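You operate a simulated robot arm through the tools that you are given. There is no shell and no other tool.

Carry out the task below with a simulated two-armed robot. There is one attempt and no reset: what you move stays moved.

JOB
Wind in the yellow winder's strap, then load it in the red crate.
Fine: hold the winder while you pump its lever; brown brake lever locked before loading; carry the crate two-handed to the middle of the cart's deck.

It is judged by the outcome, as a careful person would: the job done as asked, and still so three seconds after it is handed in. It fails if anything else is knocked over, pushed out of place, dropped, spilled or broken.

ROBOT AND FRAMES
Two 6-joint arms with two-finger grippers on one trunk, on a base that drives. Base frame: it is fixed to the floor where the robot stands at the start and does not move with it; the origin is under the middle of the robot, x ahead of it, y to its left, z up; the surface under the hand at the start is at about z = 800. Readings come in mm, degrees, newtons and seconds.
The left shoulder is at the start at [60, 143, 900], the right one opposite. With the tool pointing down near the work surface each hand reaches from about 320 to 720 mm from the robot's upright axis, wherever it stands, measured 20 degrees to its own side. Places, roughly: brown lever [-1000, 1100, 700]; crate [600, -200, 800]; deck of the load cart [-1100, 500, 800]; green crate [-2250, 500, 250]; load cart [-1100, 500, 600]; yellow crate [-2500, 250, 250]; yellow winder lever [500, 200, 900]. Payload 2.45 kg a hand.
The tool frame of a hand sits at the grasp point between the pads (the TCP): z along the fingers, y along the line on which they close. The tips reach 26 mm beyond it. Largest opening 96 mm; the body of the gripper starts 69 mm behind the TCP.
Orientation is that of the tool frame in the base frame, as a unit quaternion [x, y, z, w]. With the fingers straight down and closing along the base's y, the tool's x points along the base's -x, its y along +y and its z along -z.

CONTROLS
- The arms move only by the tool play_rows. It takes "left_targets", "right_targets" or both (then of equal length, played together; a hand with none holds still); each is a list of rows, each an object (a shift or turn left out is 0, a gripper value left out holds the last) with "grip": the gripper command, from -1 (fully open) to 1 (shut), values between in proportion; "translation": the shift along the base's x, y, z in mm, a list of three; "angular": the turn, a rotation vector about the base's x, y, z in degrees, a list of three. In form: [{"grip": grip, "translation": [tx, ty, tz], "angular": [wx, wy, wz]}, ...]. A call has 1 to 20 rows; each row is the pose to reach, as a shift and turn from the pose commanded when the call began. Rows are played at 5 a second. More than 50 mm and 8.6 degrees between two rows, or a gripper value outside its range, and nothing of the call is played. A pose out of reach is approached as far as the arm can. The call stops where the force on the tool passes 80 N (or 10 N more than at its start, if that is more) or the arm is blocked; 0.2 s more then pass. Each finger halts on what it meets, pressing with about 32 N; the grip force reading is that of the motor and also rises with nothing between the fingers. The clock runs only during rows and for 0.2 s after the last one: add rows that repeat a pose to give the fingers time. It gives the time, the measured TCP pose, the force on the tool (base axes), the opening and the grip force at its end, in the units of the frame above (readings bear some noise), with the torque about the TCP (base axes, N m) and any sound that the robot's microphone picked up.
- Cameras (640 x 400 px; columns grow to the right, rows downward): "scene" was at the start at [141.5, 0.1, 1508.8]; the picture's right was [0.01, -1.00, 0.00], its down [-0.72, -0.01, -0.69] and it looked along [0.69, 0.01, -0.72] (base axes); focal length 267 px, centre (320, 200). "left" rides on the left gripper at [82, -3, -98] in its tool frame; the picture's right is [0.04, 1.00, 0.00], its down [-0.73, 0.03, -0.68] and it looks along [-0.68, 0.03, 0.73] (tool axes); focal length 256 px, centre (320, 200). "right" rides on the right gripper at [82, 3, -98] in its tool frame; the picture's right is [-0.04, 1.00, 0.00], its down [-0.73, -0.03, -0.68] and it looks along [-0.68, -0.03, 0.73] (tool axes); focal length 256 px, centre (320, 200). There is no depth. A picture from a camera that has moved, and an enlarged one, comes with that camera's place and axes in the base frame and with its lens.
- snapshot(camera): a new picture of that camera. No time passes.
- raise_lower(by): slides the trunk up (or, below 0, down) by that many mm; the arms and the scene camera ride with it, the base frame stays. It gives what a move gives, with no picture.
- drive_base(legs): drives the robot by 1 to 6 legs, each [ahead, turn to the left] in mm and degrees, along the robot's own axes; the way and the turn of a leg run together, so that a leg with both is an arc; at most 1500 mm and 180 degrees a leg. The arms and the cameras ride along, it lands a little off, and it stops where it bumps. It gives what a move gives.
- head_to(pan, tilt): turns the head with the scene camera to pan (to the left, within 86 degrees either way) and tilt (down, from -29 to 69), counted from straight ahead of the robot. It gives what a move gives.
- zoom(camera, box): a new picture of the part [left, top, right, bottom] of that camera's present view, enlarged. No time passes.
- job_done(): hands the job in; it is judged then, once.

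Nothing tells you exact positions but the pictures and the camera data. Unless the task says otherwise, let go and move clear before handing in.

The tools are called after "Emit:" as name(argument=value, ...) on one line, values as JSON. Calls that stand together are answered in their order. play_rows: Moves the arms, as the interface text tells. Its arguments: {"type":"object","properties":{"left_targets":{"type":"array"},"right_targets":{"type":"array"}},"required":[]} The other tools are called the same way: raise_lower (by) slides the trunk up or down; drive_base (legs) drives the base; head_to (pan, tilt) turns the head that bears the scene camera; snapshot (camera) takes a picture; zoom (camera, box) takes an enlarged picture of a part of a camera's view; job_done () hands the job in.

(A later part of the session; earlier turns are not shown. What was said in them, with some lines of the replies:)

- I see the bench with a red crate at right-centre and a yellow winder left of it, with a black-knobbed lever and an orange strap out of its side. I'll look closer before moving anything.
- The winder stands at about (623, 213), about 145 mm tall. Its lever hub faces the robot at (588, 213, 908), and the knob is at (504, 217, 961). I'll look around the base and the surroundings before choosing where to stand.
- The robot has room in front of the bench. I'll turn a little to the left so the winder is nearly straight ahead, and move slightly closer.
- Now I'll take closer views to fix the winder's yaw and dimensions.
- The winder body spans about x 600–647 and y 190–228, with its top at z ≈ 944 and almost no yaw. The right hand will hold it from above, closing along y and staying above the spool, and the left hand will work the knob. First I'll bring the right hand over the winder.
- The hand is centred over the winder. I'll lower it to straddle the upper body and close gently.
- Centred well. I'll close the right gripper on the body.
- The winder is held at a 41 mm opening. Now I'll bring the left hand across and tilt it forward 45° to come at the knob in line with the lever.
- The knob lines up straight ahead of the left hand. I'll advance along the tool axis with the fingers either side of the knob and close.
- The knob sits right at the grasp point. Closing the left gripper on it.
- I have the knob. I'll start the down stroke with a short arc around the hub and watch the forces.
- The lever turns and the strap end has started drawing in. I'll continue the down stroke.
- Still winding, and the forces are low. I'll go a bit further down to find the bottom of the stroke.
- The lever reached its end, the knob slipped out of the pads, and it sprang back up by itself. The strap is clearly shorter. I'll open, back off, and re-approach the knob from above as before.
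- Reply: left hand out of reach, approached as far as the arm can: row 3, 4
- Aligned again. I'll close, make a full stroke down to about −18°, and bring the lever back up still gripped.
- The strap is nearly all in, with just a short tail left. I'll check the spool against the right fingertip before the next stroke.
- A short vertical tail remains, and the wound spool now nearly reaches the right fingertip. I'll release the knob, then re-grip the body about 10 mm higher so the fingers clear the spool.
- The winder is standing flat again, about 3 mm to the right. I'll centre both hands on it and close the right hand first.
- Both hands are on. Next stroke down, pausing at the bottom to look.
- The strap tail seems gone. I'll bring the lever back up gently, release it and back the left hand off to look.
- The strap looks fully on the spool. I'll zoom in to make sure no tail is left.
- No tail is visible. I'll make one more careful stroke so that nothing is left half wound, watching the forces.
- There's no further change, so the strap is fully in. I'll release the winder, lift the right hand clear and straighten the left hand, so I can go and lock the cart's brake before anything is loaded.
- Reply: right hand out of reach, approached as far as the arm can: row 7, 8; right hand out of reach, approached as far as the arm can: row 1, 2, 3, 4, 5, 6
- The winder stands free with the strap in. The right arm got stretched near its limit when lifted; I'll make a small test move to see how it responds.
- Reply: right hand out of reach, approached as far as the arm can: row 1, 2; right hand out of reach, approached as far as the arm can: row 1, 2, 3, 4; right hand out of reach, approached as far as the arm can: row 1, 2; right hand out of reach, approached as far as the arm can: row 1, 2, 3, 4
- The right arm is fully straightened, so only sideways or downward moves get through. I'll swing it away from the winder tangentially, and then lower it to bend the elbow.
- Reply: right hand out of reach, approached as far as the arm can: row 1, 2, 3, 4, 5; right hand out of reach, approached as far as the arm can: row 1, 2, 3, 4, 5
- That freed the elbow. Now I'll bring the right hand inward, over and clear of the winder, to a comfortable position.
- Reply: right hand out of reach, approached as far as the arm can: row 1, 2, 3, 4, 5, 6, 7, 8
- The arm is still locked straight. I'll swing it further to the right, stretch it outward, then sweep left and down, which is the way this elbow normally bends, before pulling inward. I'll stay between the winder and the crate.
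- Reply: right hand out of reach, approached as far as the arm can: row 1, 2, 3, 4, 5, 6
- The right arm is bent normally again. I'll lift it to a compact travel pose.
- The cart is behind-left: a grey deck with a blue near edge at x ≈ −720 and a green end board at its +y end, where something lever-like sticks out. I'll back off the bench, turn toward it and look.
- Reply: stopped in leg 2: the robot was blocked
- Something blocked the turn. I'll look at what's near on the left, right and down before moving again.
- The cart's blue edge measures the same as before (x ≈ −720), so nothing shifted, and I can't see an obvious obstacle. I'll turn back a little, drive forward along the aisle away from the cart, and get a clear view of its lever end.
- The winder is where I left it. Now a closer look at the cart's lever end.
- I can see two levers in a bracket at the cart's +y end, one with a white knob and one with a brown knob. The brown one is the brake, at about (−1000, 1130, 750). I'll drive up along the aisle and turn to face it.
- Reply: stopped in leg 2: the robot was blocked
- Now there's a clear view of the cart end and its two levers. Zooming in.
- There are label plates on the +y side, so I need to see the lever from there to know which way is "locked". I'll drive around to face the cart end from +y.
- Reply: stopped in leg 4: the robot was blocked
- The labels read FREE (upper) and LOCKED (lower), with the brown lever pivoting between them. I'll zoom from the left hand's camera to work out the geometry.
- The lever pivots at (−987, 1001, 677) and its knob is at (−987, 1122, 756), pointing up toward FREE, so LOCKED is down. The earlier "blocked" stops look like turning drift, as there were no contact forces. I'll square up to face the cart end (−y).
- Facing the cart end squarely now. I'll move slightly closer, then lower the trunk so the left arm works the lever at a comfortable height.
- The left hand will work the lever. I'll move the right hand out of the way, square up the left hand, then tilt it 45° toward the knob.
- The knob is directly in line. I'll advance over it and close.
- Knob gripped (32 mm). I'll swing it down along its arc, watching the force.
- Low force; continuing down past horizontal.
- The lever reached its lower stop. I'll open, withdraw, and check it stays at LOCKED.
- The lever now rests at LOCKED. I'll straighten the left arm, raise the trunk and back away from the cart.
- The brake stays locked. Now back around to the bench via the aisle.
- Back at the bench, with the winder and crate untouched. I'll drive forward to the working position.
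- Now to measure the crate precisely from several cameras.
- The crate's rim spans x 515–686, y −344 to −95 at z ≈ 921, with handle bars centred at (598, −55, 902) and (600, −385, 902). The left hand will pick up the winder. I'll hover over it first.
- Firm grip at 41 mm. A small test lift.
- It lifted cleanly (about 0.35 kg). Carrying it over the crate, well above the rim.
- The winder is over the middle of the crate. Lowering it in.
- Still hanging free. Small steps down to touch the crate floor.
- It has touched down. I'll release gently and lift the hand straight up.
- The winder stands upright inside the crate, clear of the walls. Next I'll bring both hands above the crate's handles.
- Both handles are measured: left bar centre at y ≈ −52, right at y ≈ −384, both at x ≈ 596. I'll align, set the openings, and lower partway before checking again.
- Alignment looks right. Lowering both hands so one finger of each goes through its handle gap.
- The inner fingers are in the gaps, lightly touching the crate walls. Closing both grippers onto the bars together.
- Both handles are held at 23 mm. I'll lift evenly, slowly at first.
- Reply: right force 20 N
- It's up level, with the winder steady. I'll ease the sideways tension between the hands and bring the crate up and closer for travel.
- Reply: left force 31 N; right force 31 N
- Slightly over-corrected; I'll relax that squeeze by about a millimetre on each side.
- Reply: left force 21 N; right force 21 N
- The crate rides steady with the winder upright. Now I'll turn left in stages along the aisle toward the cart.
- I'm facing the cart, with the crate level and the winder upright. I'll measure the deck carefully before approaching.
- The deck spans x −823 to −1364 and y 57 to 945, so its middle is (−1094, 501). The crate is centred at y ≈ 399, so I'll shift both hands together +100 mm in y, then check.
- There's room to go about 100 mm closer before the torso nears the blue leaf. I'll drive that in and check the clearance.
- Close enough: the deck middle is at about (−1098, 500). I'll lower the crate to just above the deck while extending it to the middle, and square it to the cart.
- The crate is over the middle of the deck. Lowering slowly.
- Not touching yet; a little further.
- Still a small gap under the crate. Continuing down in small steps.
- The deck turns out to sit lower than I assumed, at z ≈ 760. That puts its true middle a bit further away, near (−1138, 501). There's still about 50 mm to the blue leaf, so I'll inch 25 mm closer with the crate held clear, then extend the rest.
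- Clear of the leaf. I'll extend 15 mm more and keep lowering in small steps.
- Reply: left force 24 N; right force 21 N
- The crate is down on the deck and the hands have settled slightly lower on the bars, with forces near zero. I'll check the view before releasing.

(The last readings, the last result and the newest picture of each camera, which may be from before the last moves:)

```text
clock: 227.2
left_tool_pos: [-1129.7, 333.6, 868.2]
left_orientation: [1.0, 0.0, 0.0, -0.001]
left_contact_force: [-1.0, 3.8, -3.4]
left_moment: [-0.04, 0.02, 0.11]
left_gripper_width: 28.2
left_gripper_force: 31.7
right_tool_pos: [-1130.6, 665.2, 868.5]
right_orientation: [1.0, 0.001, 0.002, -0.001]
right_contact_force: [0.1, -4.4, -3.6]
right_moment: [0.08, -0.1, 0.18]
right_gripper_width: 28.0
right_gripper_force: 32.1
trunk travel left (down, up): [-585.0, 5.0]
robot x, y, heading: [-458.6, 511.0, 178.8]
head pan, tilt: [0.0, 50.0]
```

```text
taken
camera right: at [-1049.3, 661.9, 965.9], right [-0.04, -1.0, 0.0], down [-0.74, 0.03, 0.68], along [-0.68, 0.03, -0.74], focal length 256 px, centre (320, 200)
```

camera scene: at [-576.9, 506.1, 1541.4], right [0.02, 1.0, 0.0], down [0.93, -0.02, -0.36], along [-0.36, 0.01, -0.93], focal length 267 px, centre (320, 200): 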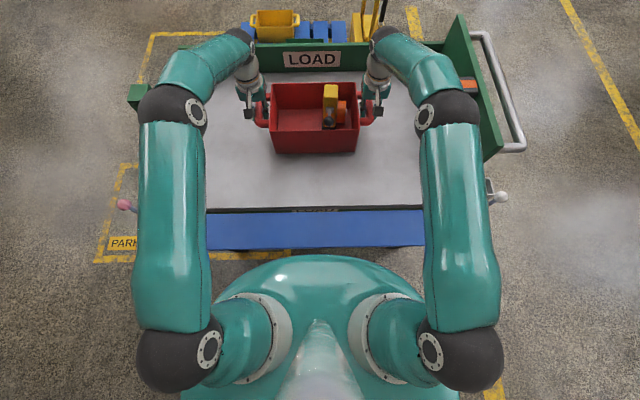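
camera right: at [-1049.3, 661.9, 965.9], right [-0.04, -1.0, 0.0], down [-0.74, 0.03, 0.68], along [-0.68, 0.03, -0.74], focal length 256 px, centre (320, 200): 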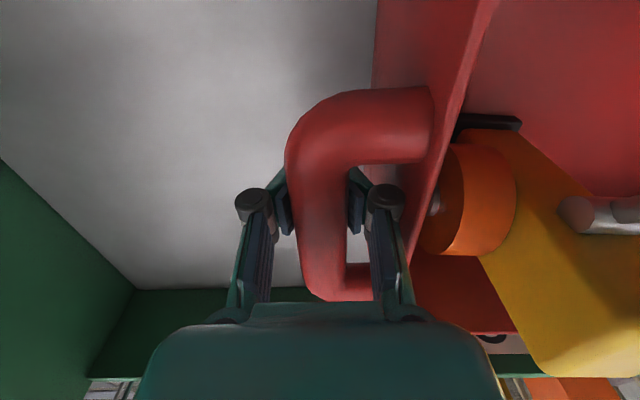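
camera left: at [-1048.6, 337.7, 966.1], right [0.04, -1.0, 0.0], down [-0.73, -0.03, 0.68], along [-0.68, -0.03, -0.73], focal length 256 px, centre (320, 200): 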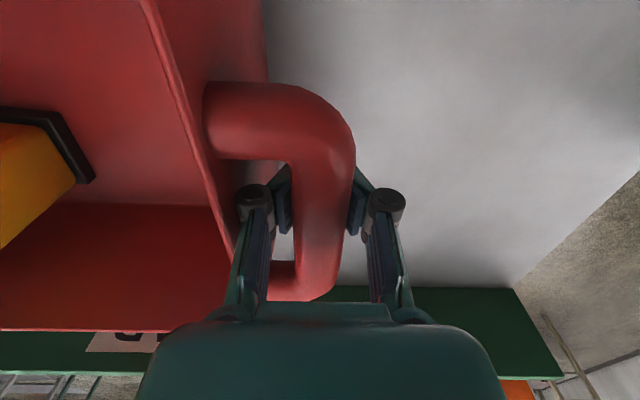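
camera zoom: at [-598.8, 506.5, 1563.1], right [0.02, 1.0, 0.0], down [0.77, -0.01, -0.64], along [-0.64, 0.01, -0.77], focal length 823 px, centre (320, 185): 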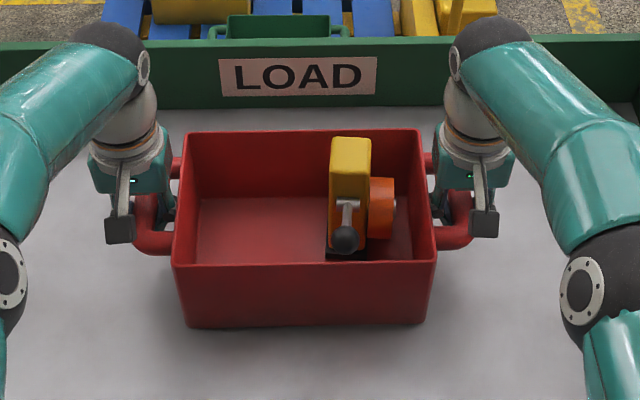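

The crate sits on the deck with its bars slightly above my grasp point. I'll open just enough to free the bars and rise straight up.

Emit:
play_rows(left_targets=[{"grip": 0.32}, {"grip": 0.26}, {"grip": 0.24}, {"grip": 0.24}], right_targets=[{"grip": 0.32}, {"grip": 0.26}, {"grip": 0.24}, {"grip": 0.24}])

Emit:
snapshot(camera="left")

Emit:
snapshot(camera="right")

Emit:
zoom(camera="scene", box=[230, 140, 410, 270])

```text
clock: 228.2
left_tool_pos: [-1129.9, 334.9, 869.8]
left_orientation: [1.0, 0.001, -0.002, -0.001]
left_contact_force: [0.0, -6.7, 2.9]
left_moment: [0.22, 0.02, 0.04]
left_gripper_width: 33.2
left_gripper_force: 0.1
right_tool_pos: [-1129.7, 665.6, 870.2]
right_orientation: [1.0, 0.001, 0.001, -0.001]
right_contact_force: [-3.8, 5.8, 2.3]
right_moment: [-0.18, -0.1, -0.04]
right_gripper_width: 33.2
right_gripper_force: 0.0
trunk travel left (down, up): [-585.0, 5.0]
robot x, y, heading: [-463.0, 508.4, 178.9]
head pan, tilt: [0.0, 50.0]
```

```text
taken
camera left: at [-1048.2, 337.3, 967.1], right [0.04, -1.0, 0.0], down [-0.73, -0.03, 0.68], along [-0.68, -0.03, -0.73], focal length 256 px, centre (320, 200)
```

left: 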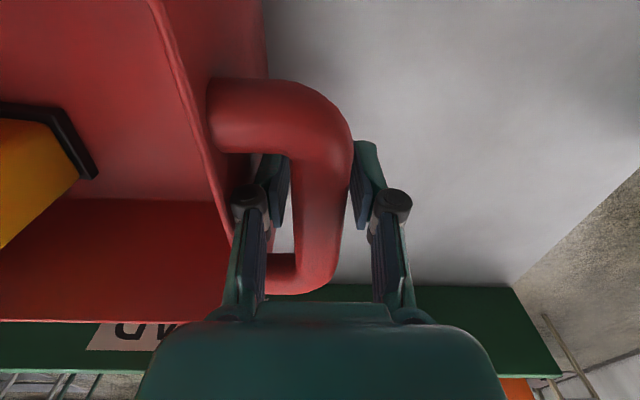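

```text
taken
camera right: at [-1049.0, 662.4, 967.1], right [-0.04, -1.0, 0.0], down [-0.73, 0.03, 0.68], along [-0.68, 0.03, -0.73], focal length 256 px, centre (320, 200)
```

right: 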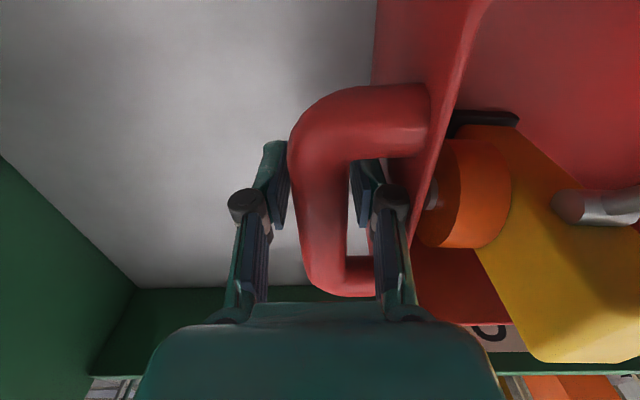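

```text
3.08 times, centred on (320, 205) of scene
camera zoom: at [-597.6, 506.5, 1563.4], right [0.02, 1.0, 0.0], down [0.77, -0.01, -0.64], along [-0.64, 0.01, -0.77], focal length 823 px, centre (320, 185)
```

zoom: 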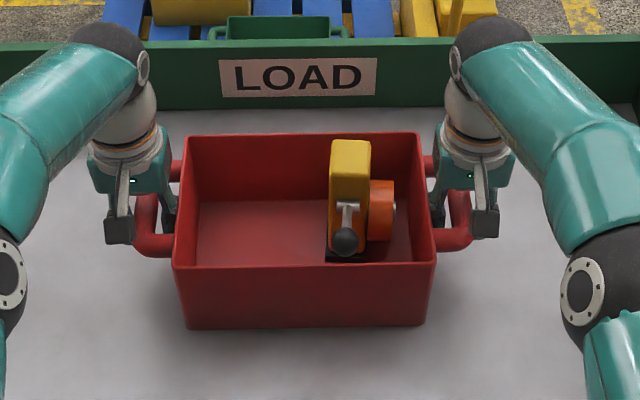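

The crate has settled fully. The inner fingers lightly touch the walls, so I'll ease outward a couple of millimetres and rise.

Emit:
play_rows(left_targets=[{"grip": 0.27, "translation": [0, -2.5, 0]}, {"translation": [0, -2.5, 0]}, {"translation": [0, -2.5, 8]}, {"translation": [0, -2.5, 20]}, {"translation": [0, -2.5, 35]}, {"translation": [0, -2.5, 50]}], right_targets=[{"grip": 0.27, "translation": [0, 2.5, 0]}, {"translation": [0, 2.5, 0]}, {"translation": [0, 2.5, 8]}, {"translation": [0, 2.5, 20]}, {"translation": [0, 2.5, 35]}, {"translation": [0, 2.5, 50]}])

Emit:
snapshot(camera="left")

Emit:
snapshot(camera="right")

Emit:
zoom(camera="scene", box=[230, 140, 410, 270])

```text
clock: 229.6
left_tool_pos: [-1128.5, 332.1, 920.2]
left_orientation: [1.0, 0.001, -0.001, -0.001]
left_contact_force: [-0.5, 0.1, 0.5]
left_moment: [0.0, 0.0, 0.02]
left_gripper_width: 35.1
left_gripper_force: 0.1
right_tool_pos: [-1131.4, 666.6, 919.0]
right_orientation: [1.0, 0.0, 0.001, 0.0]
right_contact_force: [-0.7, -0.8, -0.1]
right_moment: [0.0, 0.02, 0.04]
right_gripper_width: 35.1
right_gripper_force: 0.1
trunk travel left (down, up): [-585.0, 5.0]
robot x, y, heading: [-460.2, 504.4, 179.0]
head pan, tilt: [0.0, 50.0]
```

```text
taken
camera left: at [-1046.8, 335.8, 1017.9], right [0.04, -1.0, 0.0], down [-0.73, -0.03, 0.68], along [-0.68, -0.03, -0.73], focal length 256 px, centre (320, 200)
```

left: 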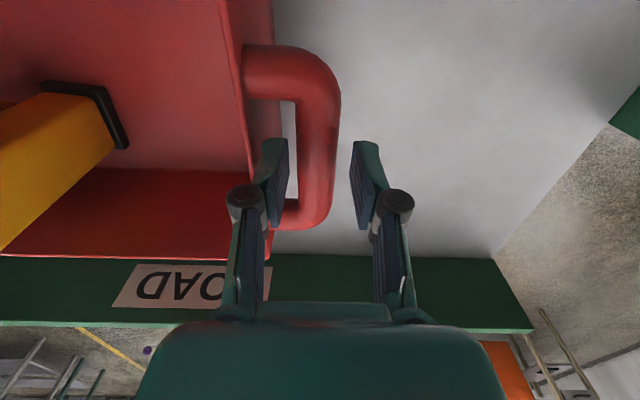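

```text
taken
camera right: at [-1049.5, 664.1, 1017.5], right [-0.04, -1.0, 0.0], down [-0.74, 0.03, 0.68], along [-0.68, 0.03, -0.74], focal length 256 px, centre (320, 200)
```

right: 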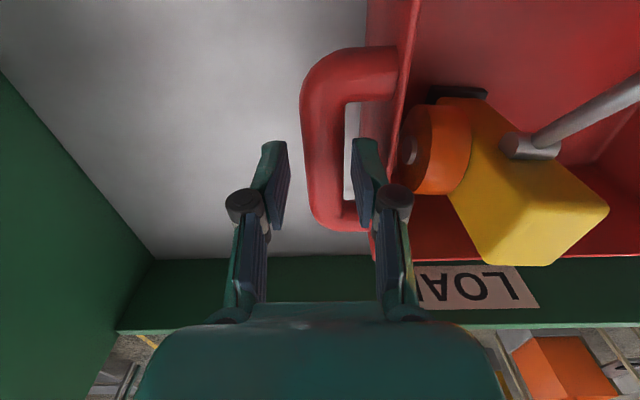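

```text
3.08 times, centred on (320, 205) of scene
camera zoom: at [-597.3, 506.5, 1563.3], right [0.02, 1.0, 0.0], down [0.77, -0.01, -0.64], along [-0.64, 0.01, -0.77], focal length 823 px, centre (320, 185)
```

zoom: 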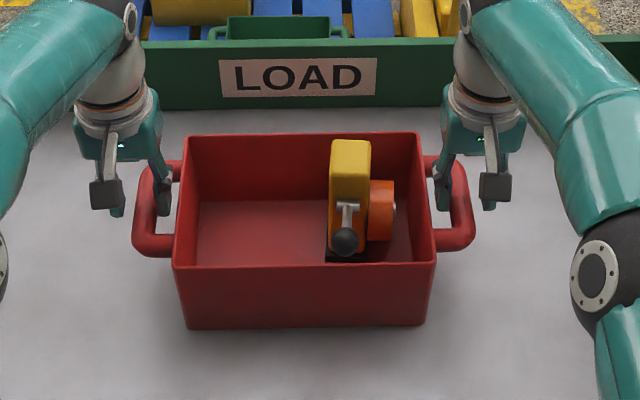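

Both hands are free of the handles. I'll rise a little more, then draw back toward the robot.

Emit:
play_rows(left_targets=[{"translation": [2, -3, 10]}, {"translation": [8, -6, 22]}, {"translation": [25, -8, 38]}, {"translation": [50, -8, 55]}, {"translation": [85, -8, 75]}, {"translation": [120, -8, 95]}, {"translation": [160, -8, 110]}, {"translation": [200, -8, 120]}, {"translation": [240, -8, 125]}], right_targets=[{"translation": [2, 3, 10]}, {"translation": [8, 6, 22]}, {"translation": [25, 8, 38]}, {"translation": [50, 8, 55]}, {"translation": [85, 8, 75]}, {"translation": [120, 8, 95]}, {"translation": [160, 8, 110]}, {"translation": [200, 8, 120]}, {"translation": [240, 8, 125]}])

Emit:
drive_base(legs=[[-300, 0]])

Emit:
head_to(pan=0, tilt=42)

Emit:
snapshot(camera="scene")

Emit:
zoom(camera="scene", box=[170, 120, 480, 310])

```text
clock: 231.6
left_tool_pos: [-886.2, 323.4, 1047.3]
left_orientation: [1.0, 0.0, -0.002, -0.002]
left_contact_force: [-0.5, -0.3, 0.4]
left_moment: [-0.03, 0.05, -0.03]
left_gripper_width: 34.9
left_gripper_force: 0.0
right_tool_pos: [-887.2, 675.6, 1043.9]
right_orientation: [1.0, -0.001, 0.0, -0.001]
right_contact_force: [0.3, -0.5, 0.4]
right_moment: [-0.06, 0.06, -0.01]
right_gripper_width: 35.2
right_gripper_force: 0.0
trunk travel left (down, up): [-585.0, 5.0]
robot x, y, heading: [-457.1, 506.3, 178.9]
head pan, tilt: [0.0, 50.0]
```

```text
clock: 233.6
left_tool_pos: [-591.3, 318.2, 1046.6]
left_orientation: [1.0, -0.001, -0.002, -0.001]
left_contact_force: [1.2, -0.2, -0.5]
left_moment: [0.02, 0.01, -0.03]
left_gripper_width: 35.1
left_gripper_force: 0.1
right_tool_pos: [-590.8, 671.1, 1043.9]
right_orientation: [1.0, 0.0, 0.001, -0.001]
right_contact_force: [1.1, 0.1, 0.4]
right_moment: [0.04, 0.02, 0.0]
right_gripper_width: 35.3
right_gripper_force: 0.0
trunk travel left (down, up): [-585.0, 5.0]
robot x, y, heading: [-165.7, 502.9, 178.9]
head pan, tilt: [0.0, 50.0]
```

```text
clock: 234.3
left_tool_pos: [-592.1, 318.4, 1046.0]
left_orientation: [1.0, -0.002, -0.001, -0.001]
left_contact_force: [-0.3, 0.1, -0.3]
left_moment: [0.01, 0.0, 0.02]
left_gripper_width: 35.2
left_gripper_force: 0.1
right_tool_pos: [-592.1, 671.4, 1044.6]
right_orientation: [1.0, 0.0, 0.0, -0.001]
right_contact_force: [0.3, -0.4, -0.1]
right_moment: [0.02, 0.0, 0.04]
right_gripper_width: 34.8
right_gripper_force: 0.0
trunk travel left (down, up): [-585.0, 5.0]
robot x, y, heading: [-160.9, 498.7, 179.0]
head pan, tilt: [0.0, 42.0]
```

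```text
taken
camera scene: at [-306.6, 501.3, 1574.5], right [0.02, 1.0, 0.0], down [0.67, -0.01, -0.74], along [-0.74, 0.01, -0.67], focal length 267 px, centre (320, 200)
```

scene: 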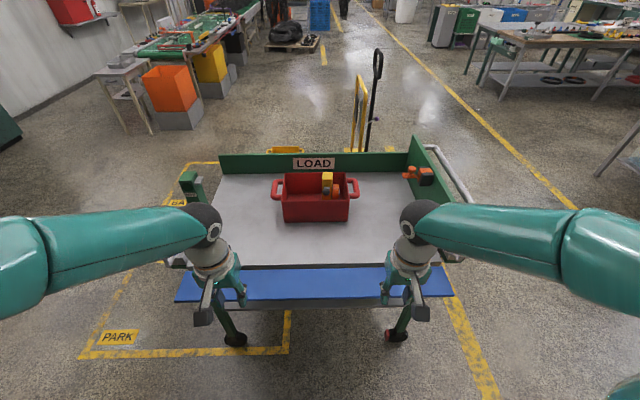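

```text
2.06 times, centred on (325, 215) of scene
camera zoom: at [-306.6, 501.3, 1574.5], right [0.02, 1.0, 0.0], down [0.67, -0.01, -0.74], along [-0.74, 0.01, -0.67], focal length 552 px, centre (310, 169)
```

zoom: 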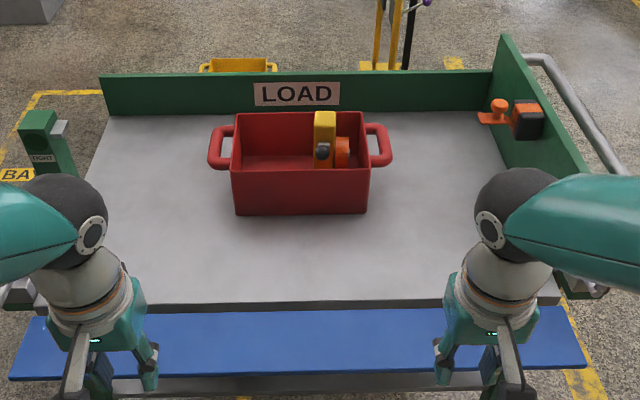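

The crate is in the middle of the deck with the winder upright inside. One last close look at it and at the brake end before handing in.

Emit:
zoom(camera="scene", box=[260, 155, 380, 235])

Emit:
head_to(pan=-35, tilt=35)

Emit:
snapshot(camera="scene")

```text
5.00 times, centred on (320, 195) of scene
camera zoom: at [-306.6, 501.3, 1574.5], right [0.02, 1.0, 0.0], down [0.67, -0.01, -0.74], along [-0.74, 0.01, -0.67], focal length 1337 px, centre (320, 225)
```

zoom: 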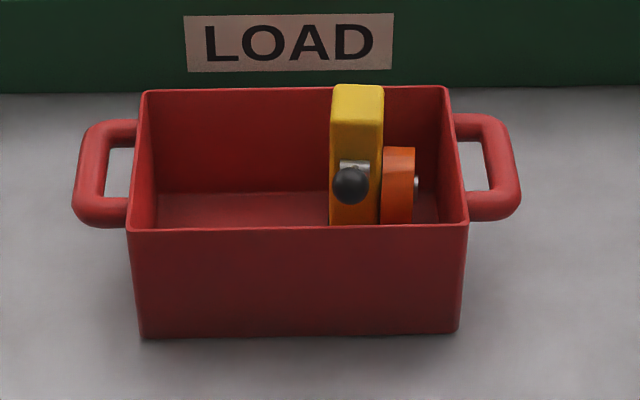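

```text
clock: 235.3
left_tool_pos: [-590.4, 318.1, 1047.5]
left_orientation: [1.0, -0.001, -0.002, -0.001]
left_contact_force: [-0.2, 1.1, -0.8]
left_moment: [0.02, 0.02, 0.01]
left_gripper_width: 34.9
left_gripper_force: 0.1
right_tool_pos: [-591.7, 671.0, 1045.0]
right_orientation: [1.0, 0.0, 0.002, -0.001]
right_contact_force: [-0.7, -0.9, 0.7]
right_moment: [0.03, 0.0, 0.0]
right_gripper_width: 35.1
right_gripper_force: 0.1
trunk travel left (down, up): [-585.0, 5.0]
robot x, y, heading: [-164.2, 502.7, 178.9]
head pan, tilt: [-35.0, 35.0]
```

```text
taken
camera scene: at [-293.9, 551.5, 1585.1], right [0.59, 0.81, 0.0], down [0.46, -0.34, -0.82], along [-0.66, 0.48, -0.57], focal length 267 px, centre (320, 200)
```

scene: 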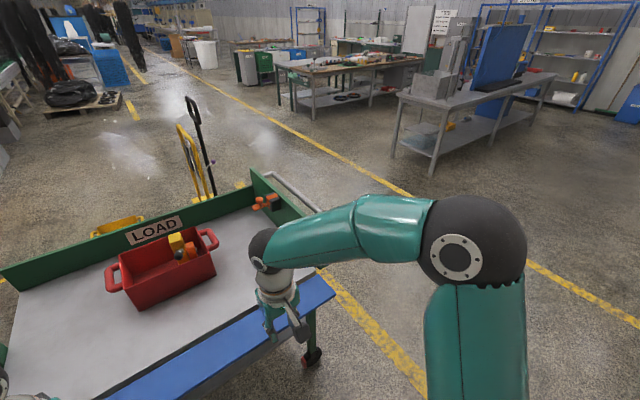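

The strap is wound in and the winder stands upright in the red crate. The crate sits within about 20 mm of the middle of the deck. The brake lever was left at LOCKED and nothing has been near it since, though the right arm hides it from here. Both hands are clear, so I'm handing in.

Emit:
job_done()

```text
The job is handed in.
```

The job is handed in. The yellow winder's strap is fully wound in and the winder stands upright in the red crate. The crate sits on the cart's deck, within about 20 mm of the middle.

- **Winding:** I held the winder in the right hand while the left pumped its lever. On one stroke the knob slipped out of the grip and the lever sprang back up, so I took hold again and finished. I added one extra stroke to be sure no strap was left out.
- **Brake:** I moved the brown lever down to LOCKED before loading anything and saw it stay there after I backed away. The right arm hid it in the final view, so that is the last time I saw it.
- **Carrying:** Both hands carried the crate by its handles. The winder slid about 40 mm sideways inside the crate on the way but stayed upright.
- **Anything else moved:** I saw nothing else knocked or shifted. The base reported "blocked" three times while turning with empty hands. I saw nothing in the way and felt no contact, so I put it down to drift while turning.
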